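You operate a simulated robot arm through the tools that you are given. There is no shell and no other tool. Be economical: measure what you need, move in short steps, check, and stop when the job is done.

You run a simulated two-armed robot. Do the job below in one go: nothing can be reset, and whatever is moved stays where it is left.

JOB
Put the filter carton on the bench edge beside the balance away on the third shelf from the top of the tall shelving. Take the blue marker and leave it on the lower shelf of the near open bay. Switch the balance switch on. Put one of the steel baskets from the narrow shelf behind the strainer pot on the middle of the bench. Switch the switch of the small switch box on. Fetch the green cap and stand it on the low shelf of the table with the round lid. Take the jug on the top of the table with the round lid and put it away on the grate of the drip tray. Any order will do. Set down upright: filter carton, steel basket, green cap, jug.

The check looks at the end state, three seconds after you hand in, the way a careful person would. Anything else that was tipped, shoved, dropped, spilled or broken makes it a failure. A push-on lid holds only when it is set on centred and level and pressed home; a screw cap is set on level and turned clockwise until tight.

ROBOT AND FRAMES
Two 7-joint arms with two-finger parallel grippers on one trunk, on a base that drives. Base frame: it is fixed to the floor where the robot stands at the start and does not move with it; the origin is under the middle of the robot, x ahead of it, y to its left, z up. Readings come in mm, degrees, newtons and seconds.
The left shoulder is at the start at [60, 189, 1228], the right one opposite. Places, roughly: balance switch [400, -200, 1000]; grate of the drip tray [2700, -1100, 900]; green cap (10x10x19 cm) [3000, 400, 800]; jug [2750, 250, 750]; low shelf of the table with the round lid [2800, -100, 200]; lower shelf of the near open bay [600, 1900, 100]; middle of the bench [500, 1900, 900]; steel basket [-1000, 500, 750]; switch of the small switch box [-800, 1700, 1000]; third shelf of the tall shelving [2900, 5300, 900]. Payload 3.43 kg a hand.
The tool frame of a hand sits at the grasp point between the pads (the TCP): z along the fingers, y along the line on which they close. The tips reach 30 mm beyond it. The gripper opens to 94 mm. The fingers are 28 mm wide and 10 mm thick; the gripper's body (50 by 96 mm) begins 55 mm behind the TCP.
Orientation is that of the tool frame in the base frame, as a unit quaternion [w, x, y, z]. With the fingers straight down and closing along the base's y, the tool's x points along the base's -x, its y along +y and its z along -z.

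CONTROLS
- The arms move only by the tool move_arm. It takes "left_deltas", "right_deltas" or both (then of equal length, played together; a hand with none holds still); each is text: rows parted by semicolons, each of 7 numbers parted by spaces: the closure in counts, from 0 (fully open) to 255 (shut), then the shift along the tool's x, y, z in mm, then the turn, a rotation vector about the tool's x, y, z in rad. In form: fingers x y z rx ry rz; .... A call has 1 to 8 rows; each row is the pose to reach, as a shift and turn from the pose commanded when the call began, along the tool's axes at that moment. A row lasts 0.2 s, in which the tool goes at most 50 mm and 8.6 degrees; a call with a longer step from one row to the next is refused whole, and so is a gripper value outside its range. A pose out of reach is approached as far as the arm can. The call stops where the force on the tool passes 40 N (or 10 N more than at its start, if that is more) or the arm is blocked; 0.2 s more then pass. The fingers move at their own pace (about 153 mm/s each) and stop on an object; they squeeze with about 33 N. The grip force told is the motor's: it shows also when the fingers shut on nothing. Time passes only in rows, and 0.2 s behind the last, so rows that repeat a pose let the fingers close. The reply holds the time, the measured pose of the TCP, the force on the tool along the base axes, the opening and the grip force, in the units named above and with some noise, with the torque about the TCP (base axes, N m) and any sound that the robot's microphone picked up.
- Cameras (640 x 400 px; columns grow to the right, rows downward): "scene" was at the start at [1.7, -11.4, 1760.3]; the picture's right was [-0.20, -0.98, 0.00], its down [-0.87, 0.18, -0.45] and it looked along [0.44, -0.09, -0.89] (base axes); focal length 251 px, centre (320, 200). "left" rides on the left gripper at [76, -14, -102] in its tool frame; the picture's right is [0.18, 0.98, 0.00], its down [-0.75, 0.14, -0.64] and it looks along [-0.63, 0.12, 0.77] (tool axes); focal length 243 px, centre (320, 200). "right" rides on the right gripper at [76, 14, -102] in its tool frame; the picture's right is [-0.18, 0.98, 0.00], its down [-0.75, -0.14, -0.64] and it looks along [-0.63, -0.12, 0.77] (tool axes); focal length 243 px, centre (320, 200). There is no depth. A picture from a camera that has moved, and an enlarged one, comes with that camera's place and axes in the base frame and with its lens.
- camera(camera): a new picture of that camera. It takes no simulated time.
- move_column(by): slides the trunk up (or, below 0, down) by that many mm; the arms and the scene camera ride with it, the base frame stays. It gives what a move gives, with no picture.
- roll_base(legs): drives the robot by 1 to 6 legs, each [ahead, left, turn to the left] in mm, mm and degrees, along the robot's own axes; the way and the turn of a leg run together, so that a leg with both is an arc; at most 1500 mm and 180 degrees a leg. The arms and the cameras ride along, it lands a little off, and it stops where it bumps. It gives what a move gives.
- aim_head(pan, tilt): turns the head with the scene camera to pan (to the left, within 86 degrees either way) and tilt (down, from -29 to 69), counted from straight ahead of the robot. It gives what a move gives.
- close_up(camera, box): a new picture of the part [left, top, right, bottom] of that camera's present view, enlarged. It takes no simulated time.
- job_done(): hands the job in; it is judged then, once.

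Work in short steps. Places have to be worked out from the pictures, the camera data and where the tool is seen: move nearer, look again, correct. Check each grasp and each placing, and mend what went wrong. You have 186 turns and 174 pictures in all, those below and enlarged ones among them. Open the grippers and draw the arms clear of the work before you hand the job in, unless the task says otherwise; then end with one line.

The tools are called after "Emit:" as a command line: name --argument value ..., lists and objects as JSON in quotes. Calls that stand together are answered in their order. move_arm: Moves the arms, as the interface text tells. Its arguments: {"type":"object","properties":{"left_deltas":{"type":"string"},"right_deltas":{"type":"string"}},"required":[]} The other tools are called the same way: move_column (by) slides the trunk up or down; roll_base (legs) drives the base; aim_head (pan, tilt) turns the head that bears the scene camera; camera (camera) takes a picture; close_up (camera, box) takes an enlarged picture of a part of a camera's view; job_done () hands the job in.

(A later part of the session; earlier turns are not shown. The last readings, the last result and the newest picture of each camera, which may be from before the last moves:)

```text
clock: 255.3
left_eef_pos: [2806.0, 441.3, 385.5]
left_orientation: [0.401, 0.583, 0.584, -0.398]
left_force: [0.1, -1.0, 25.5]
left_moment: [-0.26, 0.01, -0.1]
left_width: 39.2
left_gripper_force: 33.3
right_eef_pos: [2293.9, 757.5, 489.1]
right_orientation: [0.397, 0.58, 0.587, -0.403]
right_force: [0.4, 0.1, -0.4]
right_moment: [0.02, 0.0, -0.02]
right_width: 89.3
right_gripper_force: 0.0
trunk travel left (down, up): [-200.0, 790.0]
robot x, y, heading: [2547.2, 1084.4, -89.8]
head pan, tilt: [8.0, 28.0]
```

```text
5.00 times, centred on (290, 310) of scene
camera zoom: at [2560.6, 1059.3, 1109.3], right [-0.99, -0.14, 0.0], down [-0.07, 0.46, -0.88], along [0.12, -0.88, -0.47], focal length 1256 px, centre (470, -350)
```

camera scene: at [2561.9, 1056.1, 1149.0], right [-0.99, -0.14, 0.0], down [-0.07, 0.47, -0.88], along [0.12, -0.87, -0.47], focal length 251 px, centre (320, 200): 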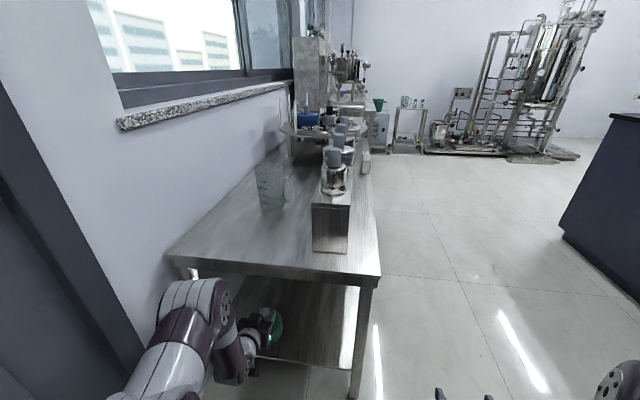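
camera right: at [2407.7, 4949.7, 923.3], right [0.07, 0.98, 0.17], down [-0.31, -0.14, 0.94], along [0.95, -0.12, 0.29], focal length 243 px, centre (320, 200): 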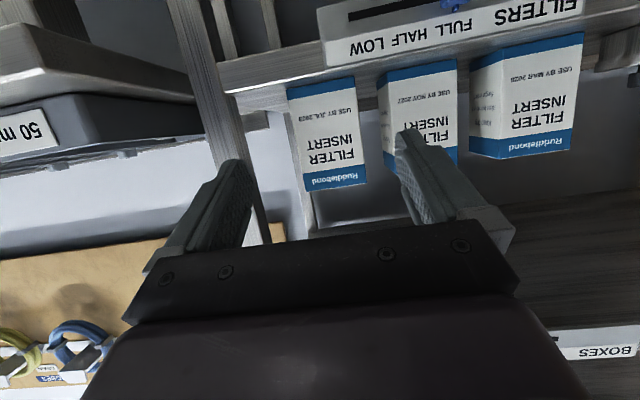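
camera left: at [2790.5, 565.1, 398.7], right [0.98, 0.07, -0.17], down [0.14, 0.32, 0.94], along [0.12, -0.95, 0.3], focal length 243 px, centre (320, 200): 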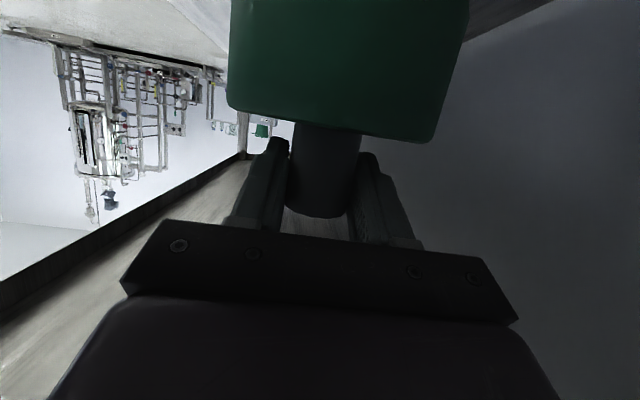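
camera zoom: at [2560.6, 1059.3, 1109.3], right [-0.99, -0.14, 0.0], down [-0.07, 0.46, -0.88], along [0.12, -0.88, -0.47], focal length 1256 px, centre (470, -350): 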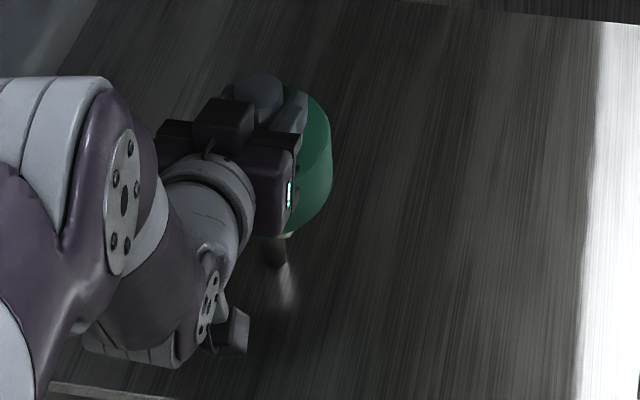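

Contact (25 N). I relieve the push to nearly zero before releasing.

Emit:
move_arm --left_deltas "255 -3 0 -1.2 0 0 0; 255 -3.6 0 -1.4 0 0 0"

```text
clock: 255.9
left_eef_pos: [2805.0, 442.0, 385.0]
left_orientation: [0.399, 0.584, 0.586, -0.396]
left_force: [0.2, -7.5, 15.2]
left_moment: [-1.29, -0.05, 0.01]
left_width: 38.5
left_gripper_force: 32.7
right_eef_pos: [2295.9, 757.5, 486.9]
right_orientation: [0.396, 0.58, 0.587, -0.402]
right_force: [0.0, 0.0, -0.2]
right_moment: [0.01, 0.0, -0.01]
right_width: 89.6
right_gripper_force: 0.0
trunk travel left (down, up): [-200.0, 790.0]
robot x, y, heading: [2550.7, 1084.0, -89.8]
head pan, tilt: [8.0, 28.0]
```

Emit:
move_arm --left_deltas "255 -1.2 0 -0.5 0 0 0; 255 -2.3 0 -0.9 0 0 0"

```text
clock: 256.5
left_eef_pos: [2805.6, 443.1, 384.5]
left_orientation: [0.397, 0.585, 0.588, -0.394]
left_force: [0.7, -3.0, 5.5]
left_moment: [-0.51, -0.13, 0.0]
left_width: 38.7
left_gripper_force: 32.7
right_eef_pos: [2295.6, 757.2, 487.7]
right_orientation: [0.396, 0.58, 0.588, -0.402]
right_force: [-0.1, 0.3, 1.5]
right_moment: [0.01, 0.02, -0.01]
right_width: 89.3
right_gripper_force: 0.0
trunk travel left (down, up): [-200.0, 790.0]
robot x, y, heading: [2549.1, 1088.9, -90.0]
head pan, tilt: [8.0, 28.0]
```

Emit:
move_arm --left_deltas "255 -0.7 0 -0.3 0 0 0; 255 -1.3 0 -0.5 0 0 0"

Emit:
camera --camera "left"

```text
clock: 257.1
left_eef_pos: [2805.1, 444.4, 385.8]
left_orientation: [0.396, 0.586, 0.588, -0.394]
left_force: [-0.1, 0.1, -3.0]
left_moment: [-0.01, 0.02, 0.03]
left_width: 38.9
left_gripper_force: 33.0
right_eef_pos: [2295.5, 757.2, 487.5]
right_orientation: [0.396, 0.58, 0.588, -0.401]
right_force: [0.1, 0.4, -0.1]
right_moment: [-0.05, -0.01, 0.02]
right_width: 89.6
right_gripper_force: 0.0
trunk travel left (down, up): [-200.0, 790.0]
robot x, y, heading: [2548.4, 1085.5, -89.8]
head pan, tilt: [8.0, 28.0]
```

```text
55 pictures are left
camera left: at [2790.2, 566.7, 353.3], right [0.98, 0.07, -0.17], down [0.14, 0.31, 0.94], along [0.12, -0.95, 0.3], focal length 243 px, centre (320, 200)
```

left: 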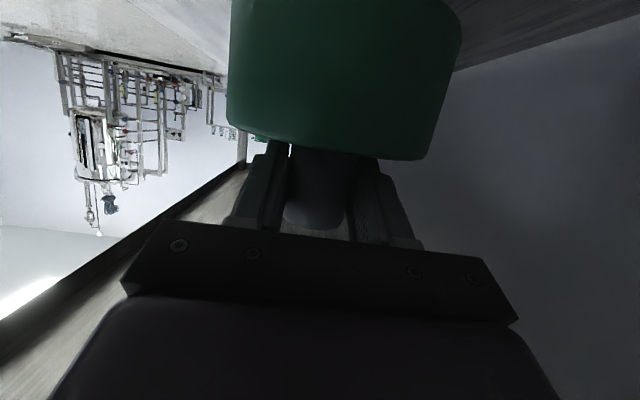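

The cap hangs free again just above the shelf (it slid a few mm up in the grip). I lower by 1 mm rows to a light touch.

Emit:
move_arm --left_deltas "255 0.5 0 0.2 0 0 0; 255 0.9 0 0.4 0 0 0"

```text
clock: 257.7
left_eef_pos: [2806.0, 441.4, 385.9]
left_orientation: [0.398, 0.584, 0.587, -0.395]
left_force: [0.8, -0.3, -3.4]
left_moment: [0.03, 0.0, 0.02]
left_width: 38.6
left_gripper_force: 33.2
right_eef_pos: [2295.1, 756.0, 486.6]
right_orientation: [0.395, 0.58, 0.588, -0.402]
right_force: [0.3, 0.8, -1.6]
right_moment: [0.0, -0.01, 0.0]
right_width: 89.4
right_gripper_force: 0.1
trunk travel left (down, up): [-200.0, 790.0]
robot x, y, heading: [2547.9, 1087.6, -89.7]
head pan, tilt: [8.0, 28.0]
```

Emit:
move_arm --left_deltas "255 0.9 0 0.4 0 0 0; 255 1.9 0 0.7 0 0 0"

```text
clock: 258.3
left_eef_pos: [2804.9, 441.1, 384.7]
left_orientation: [0.398, 0.584, 0.586, -0.396]
left_force: [1.1, 1.1, -0.2]
left_moment: [0.14, 0.02, 0.0]
left_width: 38.7
left_gripper_force: 33.6
right_eef_pos: [2296.3, 756.7, 487.0]
right_orientation: [0.395, 0.581, 0.588, -0.402]
right_force: [0.0, 0.7, 0.4]
right_moment: [0.02, 0.02, 0.02]
right_width: 89.6
right_gripper_force: 0.1
trunk travel left (down, up): [-200.0, 790.0]
robot x, y, heading: [2550.4, 1087.1, -90.0]
head pan, tilt: [8.0, 28.0]
```

Light touch now (weight carried by the shelf). I open slowly.

Emit:
move_arm --left_deltas "149 0 0 0 0 0 0; 146 0 0 0 0 0 0; 143 0 0 0 0 0 0; 138 0 0 0 0 0 0; 130 0 0 0 0 0 0; 115 0 0 0 0 0 0; 95 0 0 0 0 0 0; 80 0 0 0 0 0 0"

Emit:
camera --camera "left"

```text
clock: 260.1
left_eef_pos: [2804.2, 441.7, 385.8]
left_orientation: [0.398, 0.584, 0.587, -0.395]
left_force: [0.0, 0.4, 2.8]
left_moment: [-0.07, -0.03, 0.0]
left_width: 63.8
left_gripper_force: 0.0
right_eef_pos: [2295.5, 755.6, 487.3]
right_orientation: [0.396, 0.58, 0.588, -0.401]
right_force: [0.0, -0.5, -0.6]
right_moment: [0.05, 0.02, 0.02]
right_width: 89.4
right_gripper_force: 0.1
trunk travel left (down, up): [-200.0, 790.0]
robot x, y, heading: [2546.7, 1085.1, -90.1]
head pan, tilt: [8.0, 28.0]
```

```text
54 pictures are left
camera left: at [2790.4, 565.4, 352.3], right [0.98, 0.07, -0.17], down [0.14, 0.32, 0.94], along [0.12, -0.95, 0.3], focal length 243 px, centre (320, 200)
```

left: 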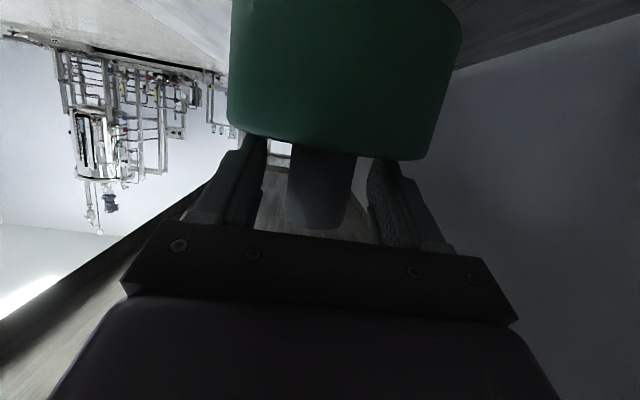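

Cap stands, but the fingertips seem to rest lightly on the disc (+2.8 N). I raise a few mm, then withdraw straight back.

Emit:
move_arm --left_deltas "80 -2 0 -0.7 0 0 0; 80 -5 0 -2 0 0 0; 80 -8 0 -3 0 0 0; 80 -8 0 -3 0 0 0"

Emit:
camera --camera "left"

```text
clock: 261.1
left_eef_pos: [2804.9, 441.5, 392.8]
left_orientation: [0.397, 0.585, 0.586, -0.397]
left_force: [-1.0, 0.6, -1.0]
left_moment: [0.01, 0.01, 0.01]
left_width: 64.7
left_gripper_force: 0.0
right_eef_pos: [2295.7, 757.4, 486.5]
right_orientation: [0.395, 0.581, 0.587, -0.402]
right_force: [-0.4, -0.5, -0.6]
right_moment: [0.01, -0.02, -0.01]
right_width: 89.4
right_gripper_force: 0.0
trunk travel left (down, up): [-200.0, 790.0]
robot x, y, heading: [2552.0, 1085.4, -90.0]
head pan, tilt: [8.0, 28.0]
```

```text
53 pictures are left
camera left: at [2790.5, 565.1, 360.3], right [0.98, 0.07, -0.17], down [0.14, 0.32, 0.94], along [0.12, -0.95, 0.3], focal length 243 px, centre (320, 200)
```

left: 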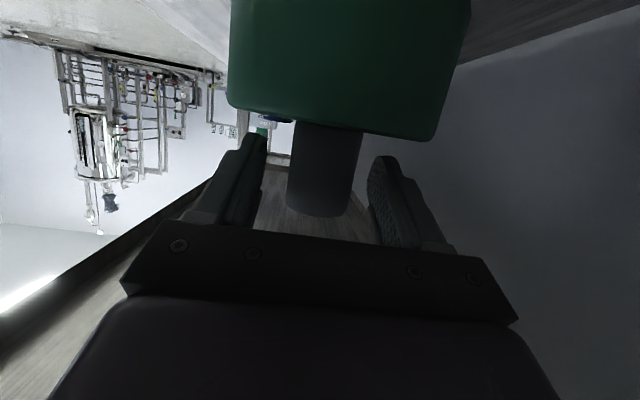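

Cap stands free. I withdraw straight back 160 mm and then look.

Emit:
move_arm --left_deltas "80 9 0 -23 0 0 0; 80 20 0 -51 0 0 0; 80 33 0 -84 0 0 0; 80 48 0 -121 0 0 0; 80 55 0 -140 0 0 0"

Emit:
roll_base --legs '[[-240, 0, 0]]'

Emit:
camera --camera "left"

Emit:
close_up --camera "scene" --box '[200, 180, 400, 340]'

```text
clock: 262.3
left_eef_pos: [2804.2, 592.6, 395.3]
left_orientation: [0.397, 0.584, 0.587, -0.396]
left_force: [-0.3, -0.5, -1.1]
left_moment: [0.02, 0.02, -0.01]
left_width: 64.4
left_gripper_force: 0.0
right_eef_pos: [2295.9, 757.1, 486.7]
right_orientation: [0.396, 0.58, 0.588, -0.402]
right_force: [0.1, -0.5, 0.1]
right_moment: [0.03, 0.01, 0.0]
right_width: 89.9
right_gripper_force: 0.1
trunk travel left (down, up): [-200.0, 790.0]
robot x, y, heading: [2548.5, 1088.0, -90.1]
head pan, tilt: [8.0, 28.0]
```

```text
clock: 264.1
left_eef_pos: [2804.7, 830.2, 394.7]
left_orientation: [0.397, 0.584, 0.587, -0.395]
left_force: [-0.7, 0.0, -0.6]
left_moment: [-0.01, 0.01, 0.03]
left_width: 64.6
left_gripper_force: 0.0
right_eef_pos: [2294.4, 994.7, 487.3]
right_orientation: [0.395, 0.581, 0.588, -0.401]
right_force: [-0.4, 0.5, 0.2]
right_moment: [0.03, 0.0, -0.01]
right_width: 89.4
right_gripper_force: 0.1
trunk travel left (down, up): [-200.0, 790.0]
robot x, y, heading: [2549.9, 1320.7, -89.9]
head pan, tilt: [8.0, 28.0]
```

```text
52 pictures are left
camera left: at [2788.8, 953.6, 361.7], right [0.98, 0.07, -0.17], down [0.14, 0.32, 0.94], along [0.12, -0.95, 0.3], focal length 243 px, centre (320, 200)
```

left: 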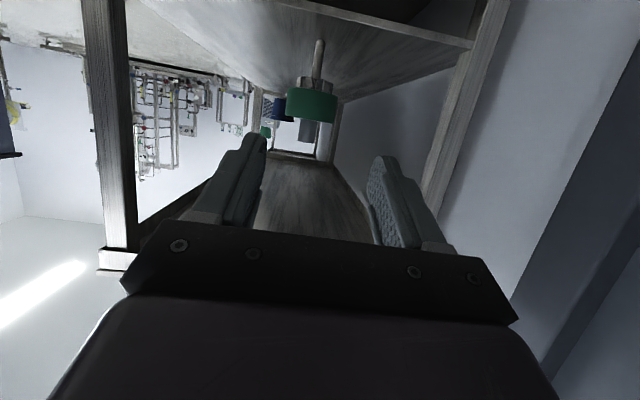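

```text
2.50 times, centred on (300, 260) of scene
camera zoom: at [2561.2, 1294.4, 1109.0], right [-0.99, -0.14, 0.0], down [-0.07, 0.46, -0.88], along [0.13, -0.87, -0.47], focal length 628 px, centre (370, 50)
```

zoom: 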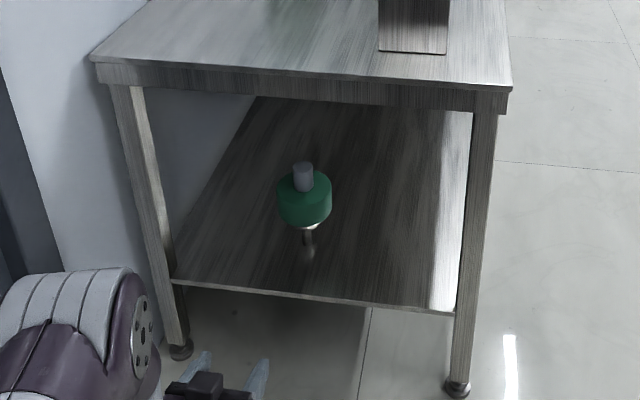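

Cap is standing upright on the low shelf. Now the jug: I raise the trunk, and turn the left hand 40° right and 45° down so its fingers avoid the handle.

Emit:
move_column --by 400

Emit:
move_column --by 100

Emit:
move_arm --left_deltas "0 0 0 0 0.098 0.065 0.065; 0 0 0 0 0.196 0.129 0.130; 0 0 0 0 0.295 0.194 0.195; 0 0 0 0 0.393 0.259 0.260; 0 0 0 0 0.491 0.323 0.325; 0 0 0 0 0.589 0.388 0.390"

Emit:
roll_base --legs '[[0, 110, 0], [300, 0, 0]]'

Emit:
camera --camera "left"

Emit:
aim_head --pan 5 --tilt 42

Emit:
camera --camera "scene"

```text
clock: 267.9
left_eef_pos: [2804.4, 829.5, 795.5]
left_orientation: [0.398, 0.584, 0.587, -0.395]
left_force: [0.4, -0.9, 0.3]
left_moment: [-0.01, -0.03, -0.01]
left_width: 64.5
left_gripper_force: 0.1
right_eef_pos: [2296.2, 994.6, 886.7]
right_orientation: [0.395, 0.58, 0.589, -0.401]
right_force: [0.5, 0.2, 0.3]
right_moment: [-0.01, 0.02, 0.01]
right_width: 89.7
right_gripper_force: 0.1
trunk travel left (down, up): [-600.0, 390.0]
robot x, y, heading: [2545.2, 1324.8, -89.9]
head pan, tilt: [8.0, 28.0]
```

```text
clock: 269.2
left_eef_pos: [2803.7, 830.5, 894.1]
left_orientation: [0.397, 0.585, 0.587, -0.395]
left_force: [-0.5, -0.1, -0.4]
left_moment: [0.02, 0.05, -0.01]
left_width: 64.6
left_gripper_force: 0.1
right_eef_pos: [2295.5, 994.3, 986.6]
right_orientation: [0.395, 0.58, 0.588, -0.402]
right_force: [0.9, -1.0, -1.3]
right_moment: [0.01, -0.02, 0.01]
right_width: 89.5
right_gripper_force: 0.0
trunk travel left (down, up): [-700.0, 290.0]
robot x, y, heading: [2546.1, 1323.5, -89.9]
head pan, tilt: [8.0, 28.0]
```

```text
clock: 270.6
left_eef_pos: [2802.5, 830.5, 893.8]
left_orientation: [0.162, 0.838, 0.391, -0.345]
left_force: [0.2, -0.1, -0.1]
left_moment: [-0.03, 0.04, -0.01]
left_width: 93.9
left_gripper_force: 0.0
right_eef_pos: [2295.5, 993.6, 986.7]
right_orientation: [0.396, 0.58, 0.588, -0.401]
right_force: [-0.7, 1.1, -0.1]
right_moment: [0.02, -0.02, -0.02]
right_width: 89.7
right_gripper_force: 0.0
trunk travel left (down, up): [-700.0, 290.0]
robot x, y, heading: [2551.9, 1325.6, -89.5]
head pan, tilt: [8.0, 28.0]
```

```text
clock: 273.5
left_eef_pos: [2914.9, 528.9, 893.9]
left_orientation: [0.163, 0.837, 0.391, -0.346]
left_force: [-0.5, 0.4, -0.4]
left_moment: [0.01, 0.02, 0.01]
left_width: 94.0
left_gripper_force: 0.0
right_eef_pos: [2406.9, 693.2, 986.7]
right_orientation: [0.396, 0.58, 0.588, -0.402]
right_force: [0.2, 0.4, 0.0]
right_moment: [0.0, 0.02, -0.01]
right_width: 89.6
right_gripper_force: 0.1
trunk travel left (down, up): [-700.0, 290.0]
robot x, y, heading: [2661.5, 1022.0, -89.8]
head pan, tilt: [8.0, 28.0]
```

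```text
50 pictures are left
camera left: at [2985.7, 634.6, 913.0], right [0.84, -0.53, -0.13], down [0.06, -0.15, 0.99], along [-0.54, -0.83, -0.1], focal length 243 px, centre (320, 200)
```

left: 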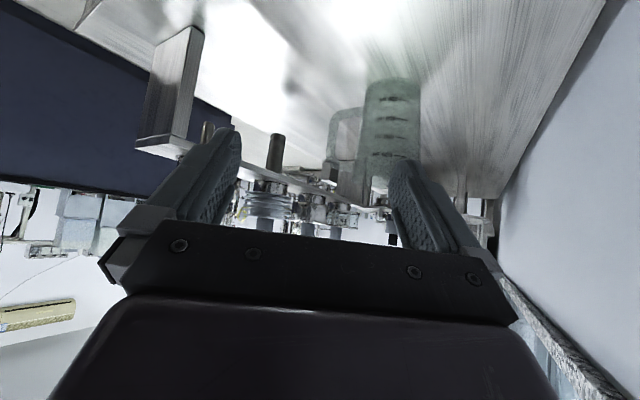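

```text
clock: 274.2
left_eef_pos: [2915.0, 528.7, 894.8]
left_orientation: [0.163, 0.837, 0.391, -0.347]
left_force: [-0.2, 0.6, 0.3]
left_moment: [0.0, -0.04, 0.02]
left_width: 94.2
left_gripper_force: 0.1
right_eef_pos: [2406.6, 692.0, 986.9]
right_orientation: [0.395, 0.58, 0.589, -0.401]
right_force: [0.6, -0.4, -1.0]
right_moment: [0.02, 0.05, -0.01]
right_width: 89.6
right_gripper_force: 0.1
trunk travel left (down, up): [-700.0, 290.0]
robot x, y, heading: [2658.7, 1020.3, -89.9]
head pan, tilt: [5.0, 42.0]
```

```text
49 pictures are left
camera scene: at [2667.3, 1000.0, 1587.6], right [-1.0, -0.09, 0.0], down [-0.06, 0.67, -0.74], along [0.07, -0.74, -0.67], focal length 251 px, centre (320, 200)
```

scene: 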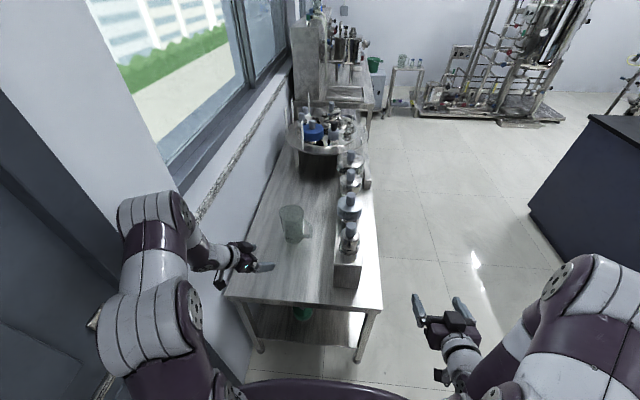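

The hand attitude is right. I zoom both cameras on the jug to fix its axis more precisely.

Emit:
close_up --camera "scene" --box '[250, 180, 350, 260]'

Emit:
close_up --camera "left" --box '[290, 50, 470, 200]'

```text
5.00 times, centred on (300, 220) of scene
camera zoom: at [2667.3, 1000.0, 1587.6], right [-1.0, -0.09, 0.0], down [-0.06, 0.67, -0.74], along [0.07, -0.74, -0.67], focal length 1256 px, centre (420, 100)
```

zoom: 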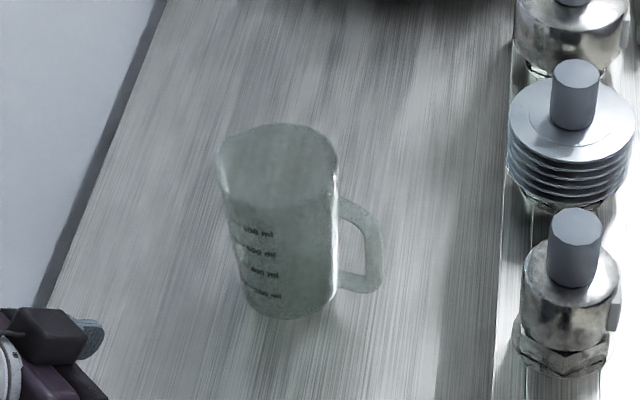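

```text
2.67 times, centred on (380, 125) of left
camera zoom: at [2985.7, 635.1, 913.2], right [0.84, -0.53, -0.13], down [0.06, -0.15, 0.99], along [-0.54, -0.83, -0.1], focal length 647 px, centre (160, 400)
```

zoom: 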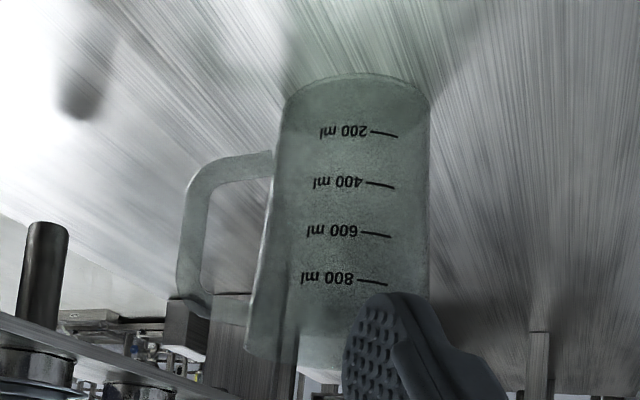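

The jug axis is ≈[2859,263], Ø≈87 at base to ≈97 at rim — too wide for a safe body grasp. Before choosing wall or handle grip I look at the destination, the drip-tray grate.

Emit:
aim_head --pan 3 --tilt 20

Emit:
close_up --camera "scene" --box '[260, 50, 420, 250]'

```text
clock: 275.1
left_eef_pos: [2915.6, 529.1, 896.6]
left_orientation: [0.163, 0.837, 0.392, -0.345]
left_force: [-0.2, -0.3, -0.7]
left_moment: [-0.02, -0.02, 0.01]
left_width: 94.2
left_gripper_force: 0.1
right_eef_pos: [2408.5, 692.1, 986.7]
right_orientation: [0.397, 0.579, 0.588, -0.401]
right_force: [-0.4, 0.2, 0.5]
right_moment: [-0.03, -0.02, 0.02]
right_width: 89.7
right_gripper_force: 0.1
trunk travel left (down, up): [-700.0, 290.0]
robot x, y, heading: [2658.5, 1018.3, -89.6]
head pan, tilt: [3.0, 20.0]
```

```text
2.00 times, centred on (340, 150) of scene
camera zoom: at [2665.0, 990.0, 1621.8], right [-1.0, -0.06, 0.0], down [-0.02, 0.34, -0.94], along [0.05, -0.94, -0.34], focal length 503 px, centre (280, 300)
```

zoom: 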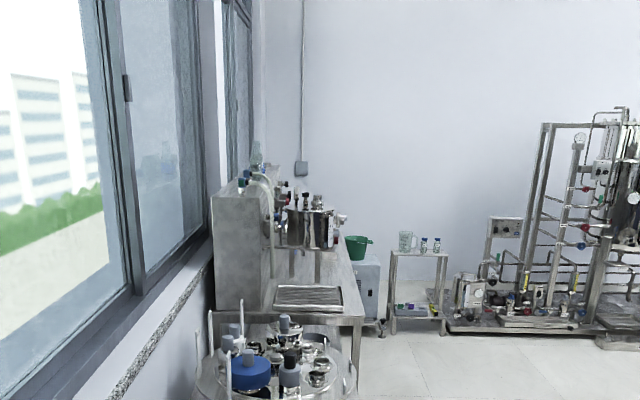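

The grate is open above, so a rim-wall pinch (one finger inside the jug at its +x wall, opposite the handle) is suitable. I drive 60 mm nearer and turn the hand to point −y, 45° down, above the jug's near rim.

Emit:
roll_base --legs '[[60, 0, -0.2]]'

Emit:
move_arm --left_deltas "120 -15 14 15 -0.099 0 -0.099; 120 -31 29 30 -0.197 0 -0.197; 120 -46 43 44 -0.296 0 -0.296; 120 -61 58 59 -0.395 0 -0.395; 120 -77 72 74 -0.494 0 -0.494"

Emit:
camera --camera "left"

Emit:
aim_head --pan 15 --tilt 45

Emit:
close_up --camera "scene" --box '[240, 140, 400, 260]'

```text
clock: 276.1
left_eef_pos: [2913.6, 467.6, 893.3]
left_orientation: [0.161, 0.838, 0.39, -0.346]
left_force: [0.8, -0.1, 0.3]
left_moment: [0.03, 0.0, 0.01]
left_width: 93.9
left_gripper_force: 0.0
right_eef_pos: [2405.8, 633.5, 988.5]
right_orientation: [0.394, 0.582, 0.587, -0.402]
right_force: [-0.5, -1.2, -0.6]
right_moment: [-0.04, 0.02, 0.0]
right_width: 89.5
right_gripper_force: 0.1
trunk travel left (down, up): [-700.0, 290.0]
robot x, y, heading: [2660.5, 961.7, -90.1]
head pan, tilt: [3.0, 20.0]
```

```text
clock: 277.3
left_eef_pos: [2897.2, 340.1, 896.5]
left_orientation: [0.271, 0.654, 0.653, -0.27]
left_force: [-0.1, 0.3, 0.7]
left_moment: [0.02, 0.01, -0.01]
left_width: 49.6
left_gripper_force: 0.1
right_eef_pos: [2405.5, 633.5, 986.3]
right_orientation: [0.395, 0.581, 0.587, -0.402]
right_force: [-0.4, 0.2, -0.2]
right_moment: [0.02, 0.01, 0.01]
right_width: 89.4
right_gripper_force: 0.0
trunk travel left (down, up): [-700.0, 290.0]
robot x, y, heading: [2660.3, 962.5, -89.8]
head pan, tilt: [3.0, 20.0]
```

```text
45 pictures are left
camera left: at [2884.1, 465.9, 914.3], right [0.98, 0.13, -0.13], down [0.14, -0.08, 0.99], along [0.12, -0.99, -0.1], focal length 243 px, centre (320, 200)
```

left: 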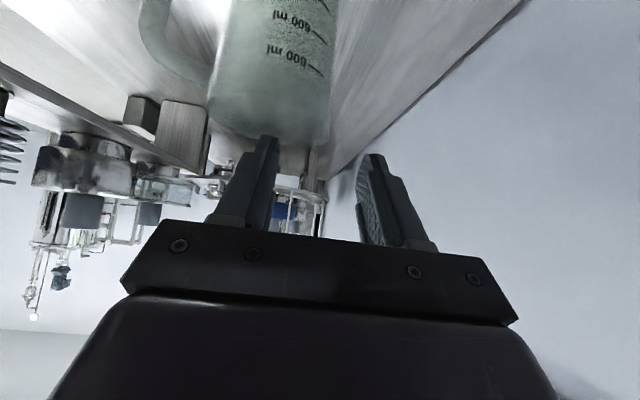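

```text
clock: 278.1
left_eef_pos: [2899.1, 339.8, 895.5]
left_orientation: [0.271, 0.654, 0.653, -0.27]
left_force: [-0.4, 1.3, 0.5]
left_moment: [-0.01, 0.04, 0.0]
left_width: 49.6
left_gripper_force: 0.1
right_eef_pos: [2406.0, 634.0, 987.7]
right_orientation: [0.395, 0.581, 0.588, -0.402]
right_force: [0.7, -0.5, -0.7]
right_moment: [-0.01, 0.0, -0.01]
right_width: 89.8
right_gripper_force: 0.0
trunk travel left (down, up): [-700.0, 290.0]
robot x, y, heading: [2659.7, 961.8, -90.0]
head pan, tilt: [15.0, 45.0]
```

```text
3.33 times, centred on (320, 200) of scene
camera zoom: at [2681.0, 944.6, 1583.3], right [-0.97, -0.26, 0.0], down [-0.18, 0.68, -0.71], along [0.18, -0.68, -0.71], focal length 838 px, centre (320, 200)
```

zoom: 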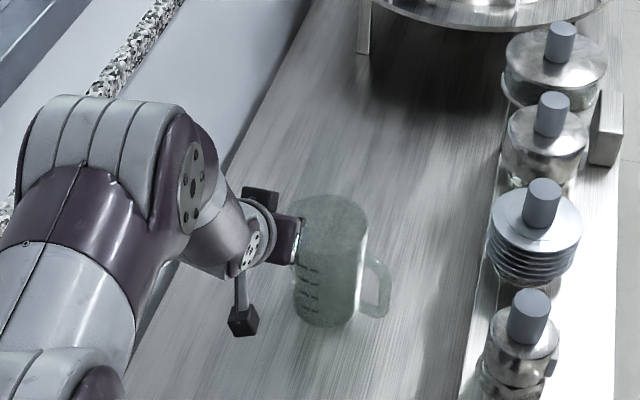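

The wall is at x≈2906 near rim z≈830. I descend along the finger axis so the inner finger enters the jug with tips about 27 mm below the rim.

Emit:
move_arm --left_deltas "120 -1 7 20 0 0 0; 120 -2 7 45 0 0 0; 120 -3 7 70 0 0 0; 120 -4 7 90 0 0 0; 120 -5 7 105 0 0 0"

Emit:
camera --camera "left"

Emit:
close_up --camera "scene" --box '[270, 160, 370, 250]'

```text
clock: 279.4
left_eef_pos: [2907.1, 260.8, 825.7]
left_orientation: [0.271, 0.654, 0.653, -0.27]
left_force: [-0.2, -0.3, -1.5]
left_moment: [-0.03, -0.01, -0.03]
left_width: 49.7
left_gripper_force: 0.0
right_eef_pos: [2406.3, 633.7, 987.0]
right_orientation: [0.396, 0.58, 0.588, -0.402]
right_force: [-0.3, 0.3, 1.0]
right_moment: [0.03, 0.01, 0.01]
right_width: 89.9
right_gripper_force: 0.1
trunk travel left (down, up): [-700.0, 290.0]
robot x, y, heading: [2661.2, 963.3, -89.9]
head pan, tilt: [15.0, 45.0]
```

```text
43 pictures are left
camera left: at [2893.0, 387.9, 844.1], right [0.98, 0.13, -0.13], down [0.14, -0.08, 0.99], along [0.12, -0.99, -0.1], focal length 243 px, centre (320, 200)
```

left: 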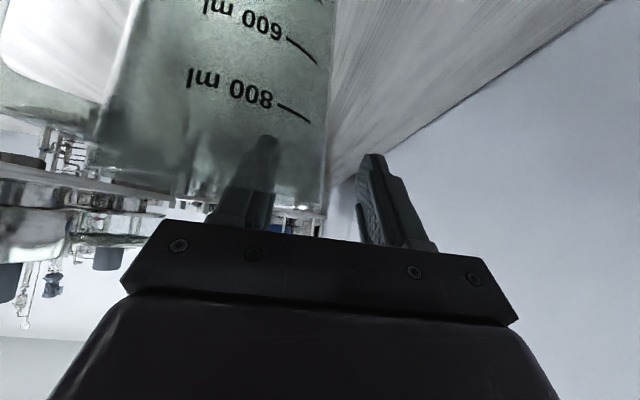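

```text
4.44 times, centred on (320, 205) of scene
camera zoom: at [2681.2, 944.3, 1583.3], right [-0.97, -0.26, 0.0], down [-0.18, 0.68, -0.71], along [0.18, -0.68, -0.71], focal length 1117 px, centre (320, 178)
```

zoom: 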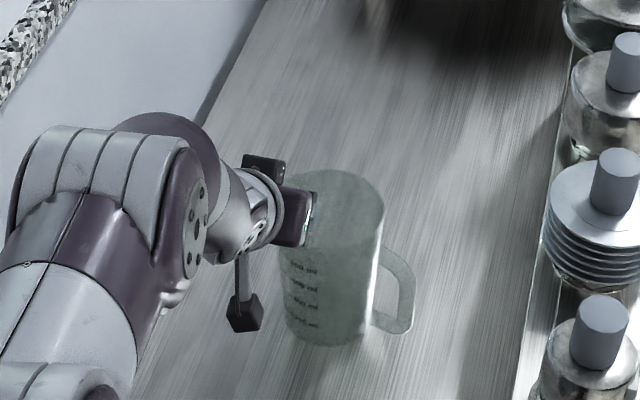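

One finger is inside, one outside the +x wall. I shift 3 mm to centre on the wall and close.

Emit:
move_arm --left_deltas "120 0 3 0 0 0 0; 160 0 3 0 0 0 0; 200 0 3 0 0 0 0; 255 0 3 0 0 0 0; 255 0 3 0 0 0 0; 255 0 3 0 0 0 0"

Emit:
camera --camera "left"

```text
clock: 280.8
left_eef_pos: [2910.0, 261.7, 826.2]
left_orientation: [0.272, 0.654, 0.652, -0.271]
left_force: [-0.5, -0.9, 0.0]
left_moment: [0.04, 0.03, -0.02]
left_width: 15.6
left_gripper_force: 33.4
right_eef_pos: [2405.9, 633.7, 986.8]
right_orientation: [0.395, 0.581, 0.588, -0.401]
right_force: [-0.1, -0.4, -1.0]
right_moment: [-0.01, 0.0, 0.0]
right_width: 89.6
right_gripper_force: 0.1
trunk travel left (down, up): [-700.0, 290.0]
robot x, y, heading: [2660.3, 962.6, -90.3]
head pan, tilt: [15.0, 45.0]
```

```text
41 pictures are left
camera left: at [2896.0, 388.4, 844.8], right [0.98, 0.13, -0.13], down [0.14, -0.08, 0.99], along [0.12, -0.99, -0.09], focal length 243 px, centre (320, 200)
```

left: 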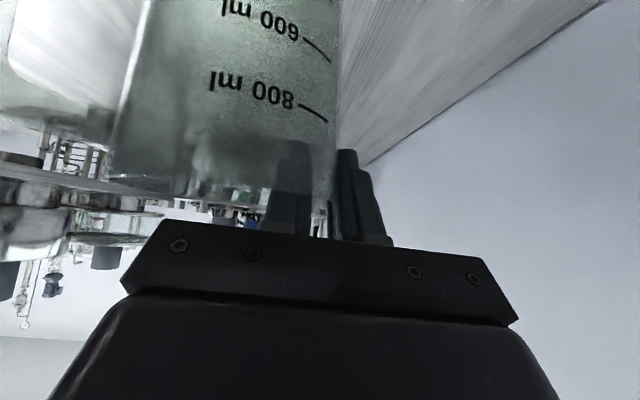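

Gripped (15.6 mm, curved wall). I lift 40 mm and check that the jug stays level.

Emit:
move_arm --left_deltas "255 -7 0 -7 0 0 0; 255 -14 0 -14 0 0 0; 255 -28 0 -28 0 0 0; 255 -28 0 -28 0 0 0"

Emit:
camera --camera "left"

Emit:
close_up --camera "scene" --box '[270, 160, 370, 250]'

```text
clock: 281.8
left_eef_pos: [2909.2, 261.6, 863.7]
left_orientation: [0.27, 0.654, 0.652, -0.27]
left_force: [0.1, -0.4, -1.0]
left_moment: [0.0, -0.04, 0.01]
left_width: 15.2
left_gripper_force: 32.6
right_eef_pos: [2406.2, 633.7, 986.6]
right_orientation: [0.395, 0.581, 0.587, -0.402]
right_force: [-0.5, 0.5, -0.1]
right_moment: [0.02, 0.02, 0.01]
right_width: 89.3
right_gripper_force: 0.1
trunk travel left (down, up): [-700.0, 290.0]
robot x, y, heading: [2663.1, 961.2, -89.8]
head pan, tilt: [15.0, 45.0]
```

```text
40 pictures are left
camera left: at [2896.0, 388.4, 884.1], right [0.98, 0.13, -0.13], down [0.14, -0.08, 0.99], along [0.12, -0.99, -0.1], focal length 243 px, centre (320, 200)
```

left: 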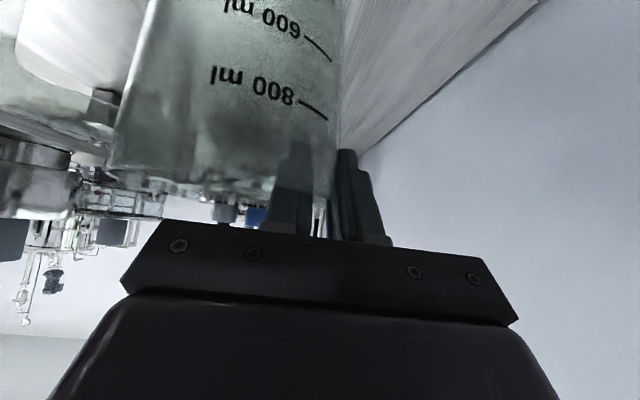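

```text
4.44 times, centred on (320, 205) of scene
camera zoom: at [2681.3, 944.3, 1583.2], right [-0.97, -0.26, 0.0], down [-0.18, 0.68, -0.71], along [0.18, -0.68, -0.71], focal length 1117 px, centre (320, 178)
```

zoom: 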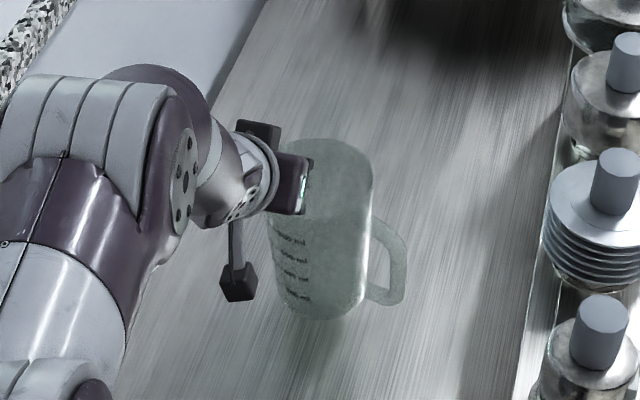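

Jug is held level. I lift it higher, back away from the table and drive around to the drip-tray table.

Emit:
move_arm --left_deltas "255 -20 0 -20 0 0 0; 255 -40 0 -40 0 0 0; 255 -60 0 -60 0 0 0; 255 -46 0 -74 0 0 0; 255 -32 0 -88 0 0 0"

Emit:
roll_base --legs '[[-300, 0, 0], [0, -950, 0], [1200, 0, 0], [1000, 0, 0]]'

Emit:
roll_base --legs '[[0, 0, 90]]'

Emit:
aim_head --pan 0 --tilt 30

Emit:
camera --camera "scene"

Emit:
camera --camera "left"

```text
clock: 282.9
left_eef_pos: [2909.1, 301.1, 951.4]
left_orientation: [0.271, 0.654, 0.653, -0.27]
left_force: [0.5, -0.1, -1.3]
left_moment: [0.03, -0.02, 0.02]
left_width: 11.9
left_gripper_force: 32.6
right_eef_pos: [2405.4, 634.0, 987.6]
right_orientation: [0.395, 0.581, 0.587, -0.402]
right_force: [0.4, 0.6, -1.0]
right_moment: [0.01, 0.0, 0.0]
right_width: 89.6
right_gripper_force: 0.1
trunk travel left (down, up): [-700.0, 290.0]
robot x, y, heading: [2660.2, 960.9, -89.9]
head pan, tilt: [15.0, 45.0]
```

```text
clock: 300.0
left_eef_pos: [1947.9, -1597.5, 950.7]
left_orientation: [0.272, 0.653, 0.653, -0.27]
left_force: [-0.1, 0.6, -2.0]
left_moment: [0.03, -0.04, 0.0]
left_width: 10.7
left_gripper_force: 32.9
right_eef_pos: [1444.2, -1265.5, 986.6]
right_orientation: [0.395, 0.581, 0.587, -0.402]
right_force: [0.1, 0.7, 0.2]
right_moment: [-0.02, 0.0, -0.01]
right_width: 89.6
right_gripper_force: 0.0
trunk travel left (down, up): [-700.0, 290.0]
robot x, y, heading: [1696.2, -934.8, -90.1]
head pan, tilt: [15.0, 45.0]
```

```text
clock: 304.2
left_eef_pos: [2360.2, -688.4, 950.3]
left_orientation: [0.383, 0.002, 0.924, 0.0]
left_force: [-0.3, -0.4, -1.8]
left_moment: [0.08, -0.03, -0.02]
left_width: 7.5
left_gripper_force: 33.1
right_eef_pos: [2025.4, -1190.4, 987.2]
right_orientation: [0.564, -0.004, 0.826, -0.006]
right_force: [0.0, -0.7, 1.0]
right_moment: [0.01, -0.02, -0.01]
right_width: 89.6
right_gripper_force: 0.1
trunk travel left (down, up): [-700.0, 290.0]
robot x, y, heading: [1695.1, -939.6, -0.2]
head pan, tilt: [15.0, 45.0]
```

```text
clock: 305.0
left_eef_pos: [2359.3, -687.0, 950.3]
left_orientation: [0.382, 0.001, 0.924, 0.001]
left_force: [0.2, 0.4, -0.8]
left_moment: [0.08, 0.0, 0.0]
left_width: 7.6
left_gripper_force: 33.3
right_eef_pos: [2025.9, -1191.3, 987.8]
right_orientation: [0.564, -0.003, 0.826, -0.006]
right_force: [-0.3, -0.1, 0.8]
right_moment: [0.0, 0.02, 0.0]
right_width: 89.4
right_gripper_force: 0.0
trunk travel left (down, up): [-700.0, 290.0]
robot x, y, heading: [1698.0, -938.4, -0.3]
head pan, tilt: [0.0, 30.0]
```

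```text
38 pictures are left
camera scene: at [1727.9, -934.9, 1605.8], right [0.0, -1.0, 0.0], down [-0.5, 0.0, -0.87], along [0.87, 0.0, -0.5], focal length 251 px, centre (320, 200)
```

scene: 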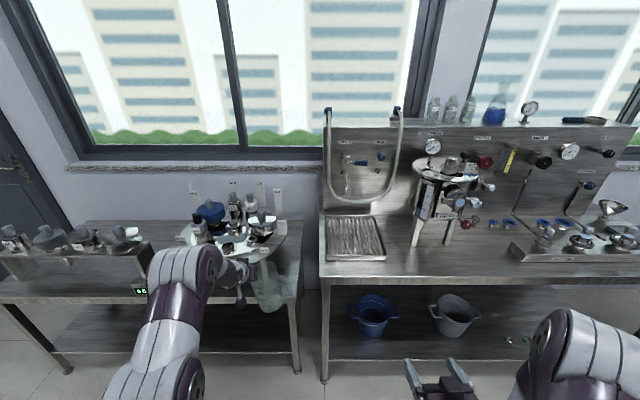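

```text
37 pictures are left
camera left: at [2232.6, -702.1, 968.9], right [-0.13, 0.98, -0.13], down [0.08, 0.14, 0.99], along [0.99, 0.11, -0.1], focal length 243 px, centre (320, 200)
```

left: 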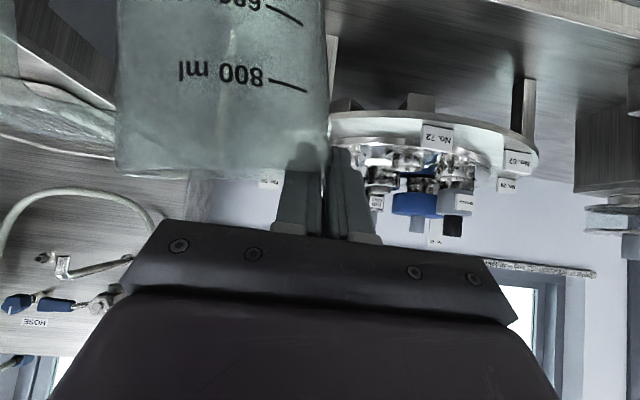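

The grip width is shrinking – the jug may be slipping. I inspect it at once.

Emit:
close_up --camera "scene" --box '[200, 220, 340, 330]'

Emit:
close_up --camera "left" --box '[80, 0, 400, 240]'

```text
3.64 times, centred on (270, 275) of scene
camera zoom: at [1727.9, -934.9, 1605.8], right [0.0, -1.0, 0.0], down [-0.5, 0.0, -0.87], along [0.87, 0.0, -0.5], focal length 914 px, centre (502, -73)
```

zoom: 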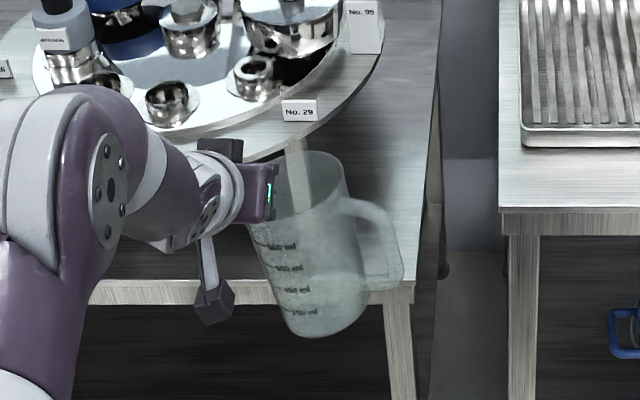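

```text
1.67 times, centred on (240, 120) of left
camera zoom: at [2232.6, -702.1, 968.9], right [-0.13, 0.98, -0.13], down [0.08, 0.14, 0.99], along [0.99, 0.11, -0.1], focal length 404 px, centre (453, 333)
```

zoom: 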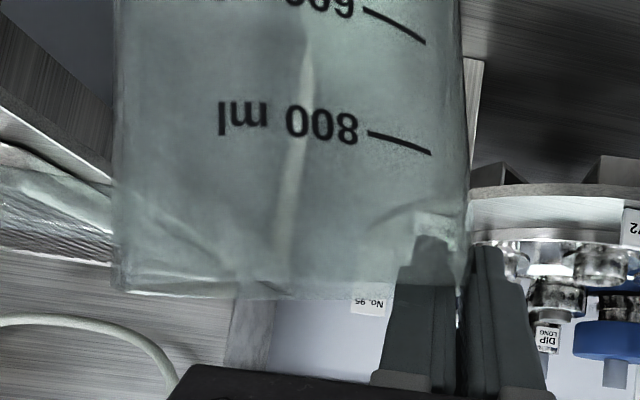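

The jug has slid a bit but hangs nearly level and is stable at rest. The grate is at ≈[2650,−1090], z≈875, so I raise the trunk 160 mm and drive the short way gently so it is over the grate.

Emit:
move_column --by 160

Emit:
roll_base --legs '[[140, -178, 0]]'

Emit:
camera --camera "scene"

```text
clock: 306.8
left_eef_pos: [2359.2, -689.1, 1110.9]
left_orientation: [0.383, 0.002, 0.924, 0.001]
left_force: [-0.8, -0.3, -1.1]
left_moment: [0.11, -0.04, -0.02]
left_width: 7.5
left_gripper_force: 32.9
right_eef_pos: [2025.0, -1191.1, 1147.4]
right_orientation: [0.563, -0.003, 0.827, -0.006]
right_force: [0.0, -0.7, 0.5]
right_moment: [-0.01, -0.01, 0.0]
right_width: 89.6
right_gripper_force: 0.1
trunk travel left (down, up): [-860.0, 130.0]
robot x, y, heading: [1696.4, -933.9, -0.3]
head pan, tilt: [0.0, 30.0]
```

```text
clock: 308.5
left_eef_pos: [2498.3, -866.6, 1111.1]
left_orientation: [0.383, 0.003, 0.924, -0.001]
left_force: [-0.1, -0.7, -1.1]
left_moment: [0.08, 0.03, -0.02]
left_width: 7.2
left_gripper_force: 33.2
right_eef_pos: [2164.1, -1368.0, 1147.8]
right_orientation: [0.564, -0.003, 0.826, -0.006]
right_force: [0.2, -0.7, 0.4]
right_moment: [-0.02, 0.0, 0.03]
right_width: 89.4
right_gripper_force: 0.0
trunk travel left (down, up): [-860.0, 130.0]
robot x, y, heading: [1839.0, -1114.0, 0.0]
head pan, tilt: [0.0, 30.0]
```

```text
34 pictures are left
camera scene: at [1866.6, -1111.8, 1765.9], right [0.0, -1.0, 0.0], down [-0.5, 0.0, -0.87], along [0.87, 0.0, -0.5], focal length 251 px, centre (320, 200)
```

scene: 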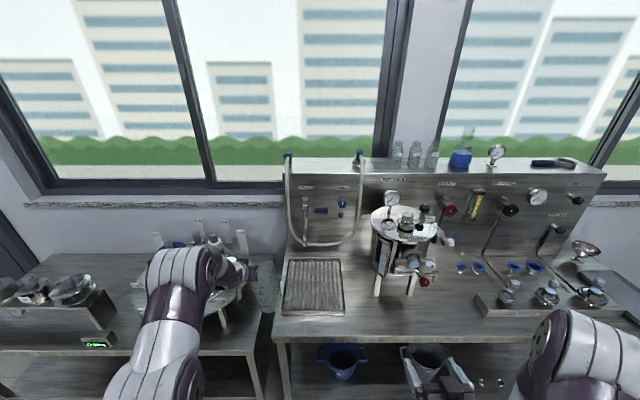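

Stable. I drive the second half so the jug is over the grate centre.

Emit:
roll_base --legs '[[140, -172, 0]]'

Emit:
aim_head --pan 15 --tilt 40

Emit:
camera --camera "scene"

Emit:
camera --camera "left"

```text
clock: 310.1
left_eef_pos: [2620.6, -1019.3, 1105.6]
left_orientation: [0.376, 0.002, 0.927, 0.003]
left_force: [-0.4, -0.2, -1.7]
left_moment: [0.1, 0.01, 0.01]
left_width: 7.5
left_gripper_force: 33.2
right_eef_pos: [2292.0, -1524.9, 1146.3]
right_orientation: [0.564, -0.002, 0.826, -0.006]
right_force: [0.1, -0.1, 0.2]
right_moment: [-0.02, -0.05, 0.05]
right_width: 89.7
right_gripper_force: 0.1
trunk travel left (down, up): [-860.0, 130.0]
robot x, y, heading: [1966.5, -1268.7, -0.1]
head pan, tilt: [0.0, 30.0]
stopped in leg 1: the force on the tool passed its limit (the readings are from after the stop); the commanded pose is now the measured one
```

```text
clock: 310.9
left_eef_pos: [2621.2, -1019.6, 1107.2]
left_orientation: [0.376, 0.001, 0.927, 0.002]
left_force: [-1.9, -0.2, -0.3]
left_moment: [0.02, 0.01, -0.11]
left_width: 7.0
left_gripper_force: 32.3
right_eef_pos: [2291.4, -1524.1, 1147.5]
right_orientation: [0.563, -0.003, 0.826, -0.006]
right_force: [0.1, 0.4, 0.2]
right_moment: [-0.03, -0.03, 0.02]
right_width: 89.5
right_gripper_force: 0.0
trunk travel left (down, up): [-860.0, 130.0]
robot x, y, heading: [1963.5, -1269.1, -0.2]
head pan, tilt: [15.0, 40.0]
```

```text
33 pictures are left
camera scene: at [1985.3, -1246.6, 1750.6], right [0.26, -0.97, 0.0], down [-0.62, -0.16, -0.77], along [0.74, 0.2, -0.64], focal length 251 px, centre (320, 200)
```

scene: 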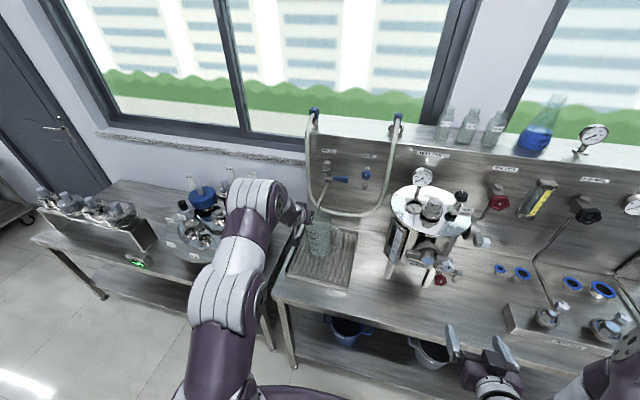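

```text
32 pictures are left
camera left: at [2494.7, -1033.8, 1126.5], right [-0.13, 0.98, -0.12], down [0.09, 0.14, 0.99], along [0.99, 0.12, -0.11], focal length 243 px, centre (320, 200)
```

left: 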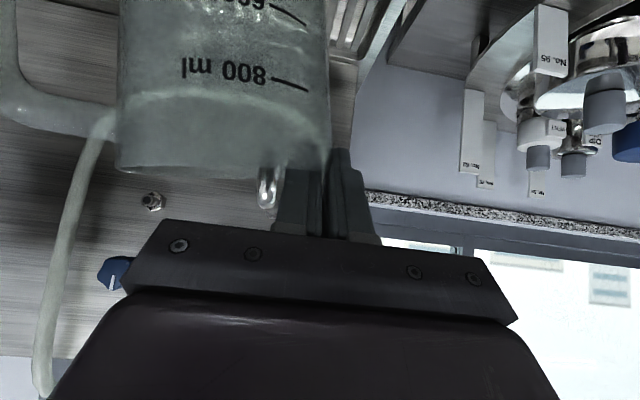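

Something was touched (hose or tap). I back off 40 mm and zoom in to see.

Emit:
roll_base --legs '[[-40, 0, 0]]'

Emit:
close_up --camera "scene" --box '[240, 100, 420, 310]'

Emit:
close_up --camera "left" --box '[0, 0, 400, 240]'

```text
clock: 311.8
left_eef_pos: [2586.4, -1017.0, 1102.1]
left_orientation: [0.373, 0.002, 0.928, 0.001]
left_force: [0.5, -0.2, -0.9]
left_moment: [0.09, -0.05, 0.01]
left_width: 7.0
left_gripper_force: 32.9
right_eef_pos: [2258.1, -1524.1, 1145.3]
right_orientation: [0.562, -0.004, 0.827, -0.006]
right_force: [0.3, 0.0, -0.6]
right_moment: [0.03, 0.02, 0.01]
right_width: 89.6
right_gripper_force: 0.1
trunk travel left (down, up): [-860.0, 130.0]
robot x, y, heading: [1926.4, -1265.1, -0.1]
head pan, tilt: [15.0, 40.0]
```

```text
1.90 times, centred on (330, 205) of scene
camera zoom: at [1954.5, -1245.3, 1750.3], right [0.26, -0.97, 0.0], down [-0.63, -0.17, -0.76], along [0.74, 0.2, -0.65], focal length 479 px, centre (301, 190)
```

zoom: 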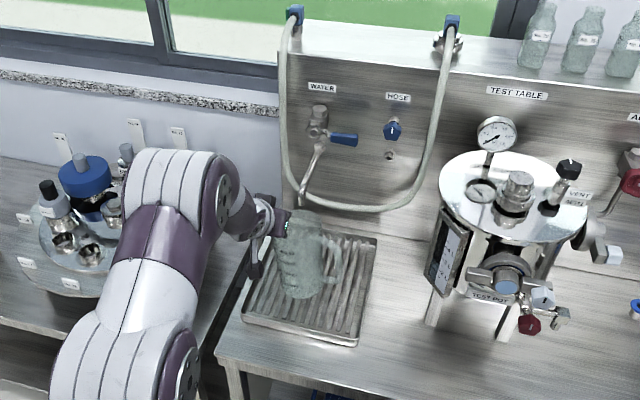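

```text
1.60 times, centred on (200, 120) of left
camera zoom: at [2460.5, -1032.8, 1123.2], right [-0.13, 0.98, -0.12], down [0.1, 0.14, 0.99], along [0.99, 0.12, -0.12], focal length 388 px, centre (512, 328)
```

zoom: 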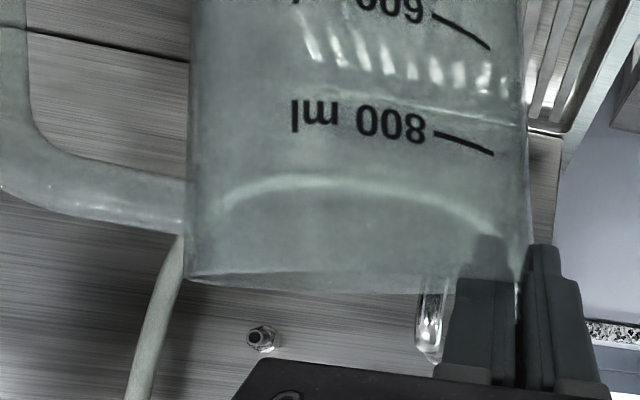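

The water spout hangs over the back of the tray, so I'll place the jug on the front part of the grate, where it is now. A tight zoom to judge its tilt and height.

Emit:
close_up --camera "scene" --box '[300, 190, 380, 280]'

```text
4.44 times, centred on (340, 235) of scene
camera zoom: at [1954.5, -1245.3, 1750.3], right [0.26, -0.97, 0.0], down [-0.63, -0.17, -0.76], along [0.74, 0.2, -0.65], focal length 1117 px, centre (231, 44)
```

zoom: 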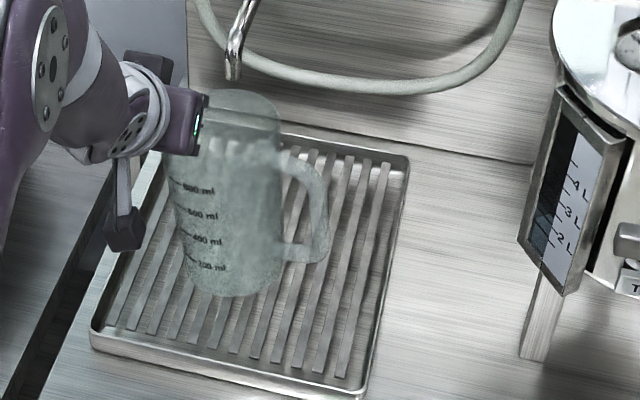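

The jug is nearly upright above the front half of the grate (axis ≈[2587,−1083]). I move it 18 mm forward and down 45 mm gently.

Emit:
move_arm --left_deltas "255 -4 0 4 0 0 0; 255 -8 0 8 0 -0.01 0; 255 -13 0 12 0 -0.02 0; 255 -5 0 20 0 -0.02 0; 255 3 0 29 0 -0.02 0; 255 11 0 37 0 -0.02 0; 255 18 0 45 0 -0.02 0"

Emit:
close_up --camera "scene" --box '[300, 190, 380, 280]'

```text
clock: 313.4
left_eef_pos: [2600.8, -1018.7, 1060.8]
left_orientation: [0.385, 0.001, 0.923, 0.002]
left_force: [-0.3, -0.1, -0.6]
left_moment: [0.06, 0.02, -0.03]
left_width: 7.2
left_gripper_force: 32.7
right_eef_pos: [2253.7, -1523.9, 1146.5]
right_orientation: [0.563, -0.004, 0.827, -0.006]
right_force: [0.0, 0.2, 0.7]
right_moment: [-0.02, 0.0, 0.03]
right_width: 89.5
right_gripper_force: 0.0
trunk travel left (down, up): [-860.0, 130.0]
robot x, y, heading: [1922.1, -1269.1, -0.0]
head pan, tilt: [15.0, 40.0]
```

```text
4.44 times, centred on (340, 235) of scene
camera zoom: at [1947.3, -1245.4, 1750.5], right [0.26, -0.97, 0.0], down [-0.62, -0.17, -0.77], along [0.74, 0.2, -0.64], focal length 1117 px, centre (231, 44)
```

zoom: 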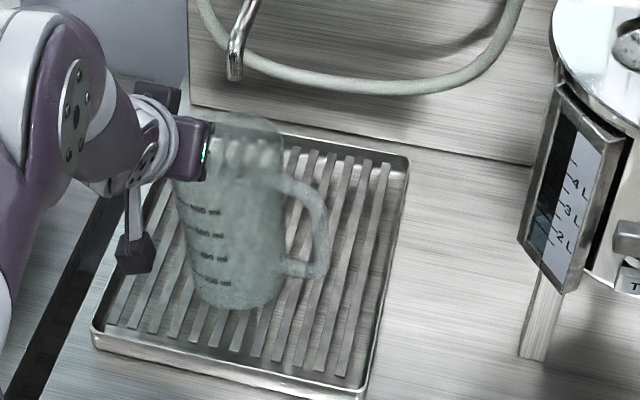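

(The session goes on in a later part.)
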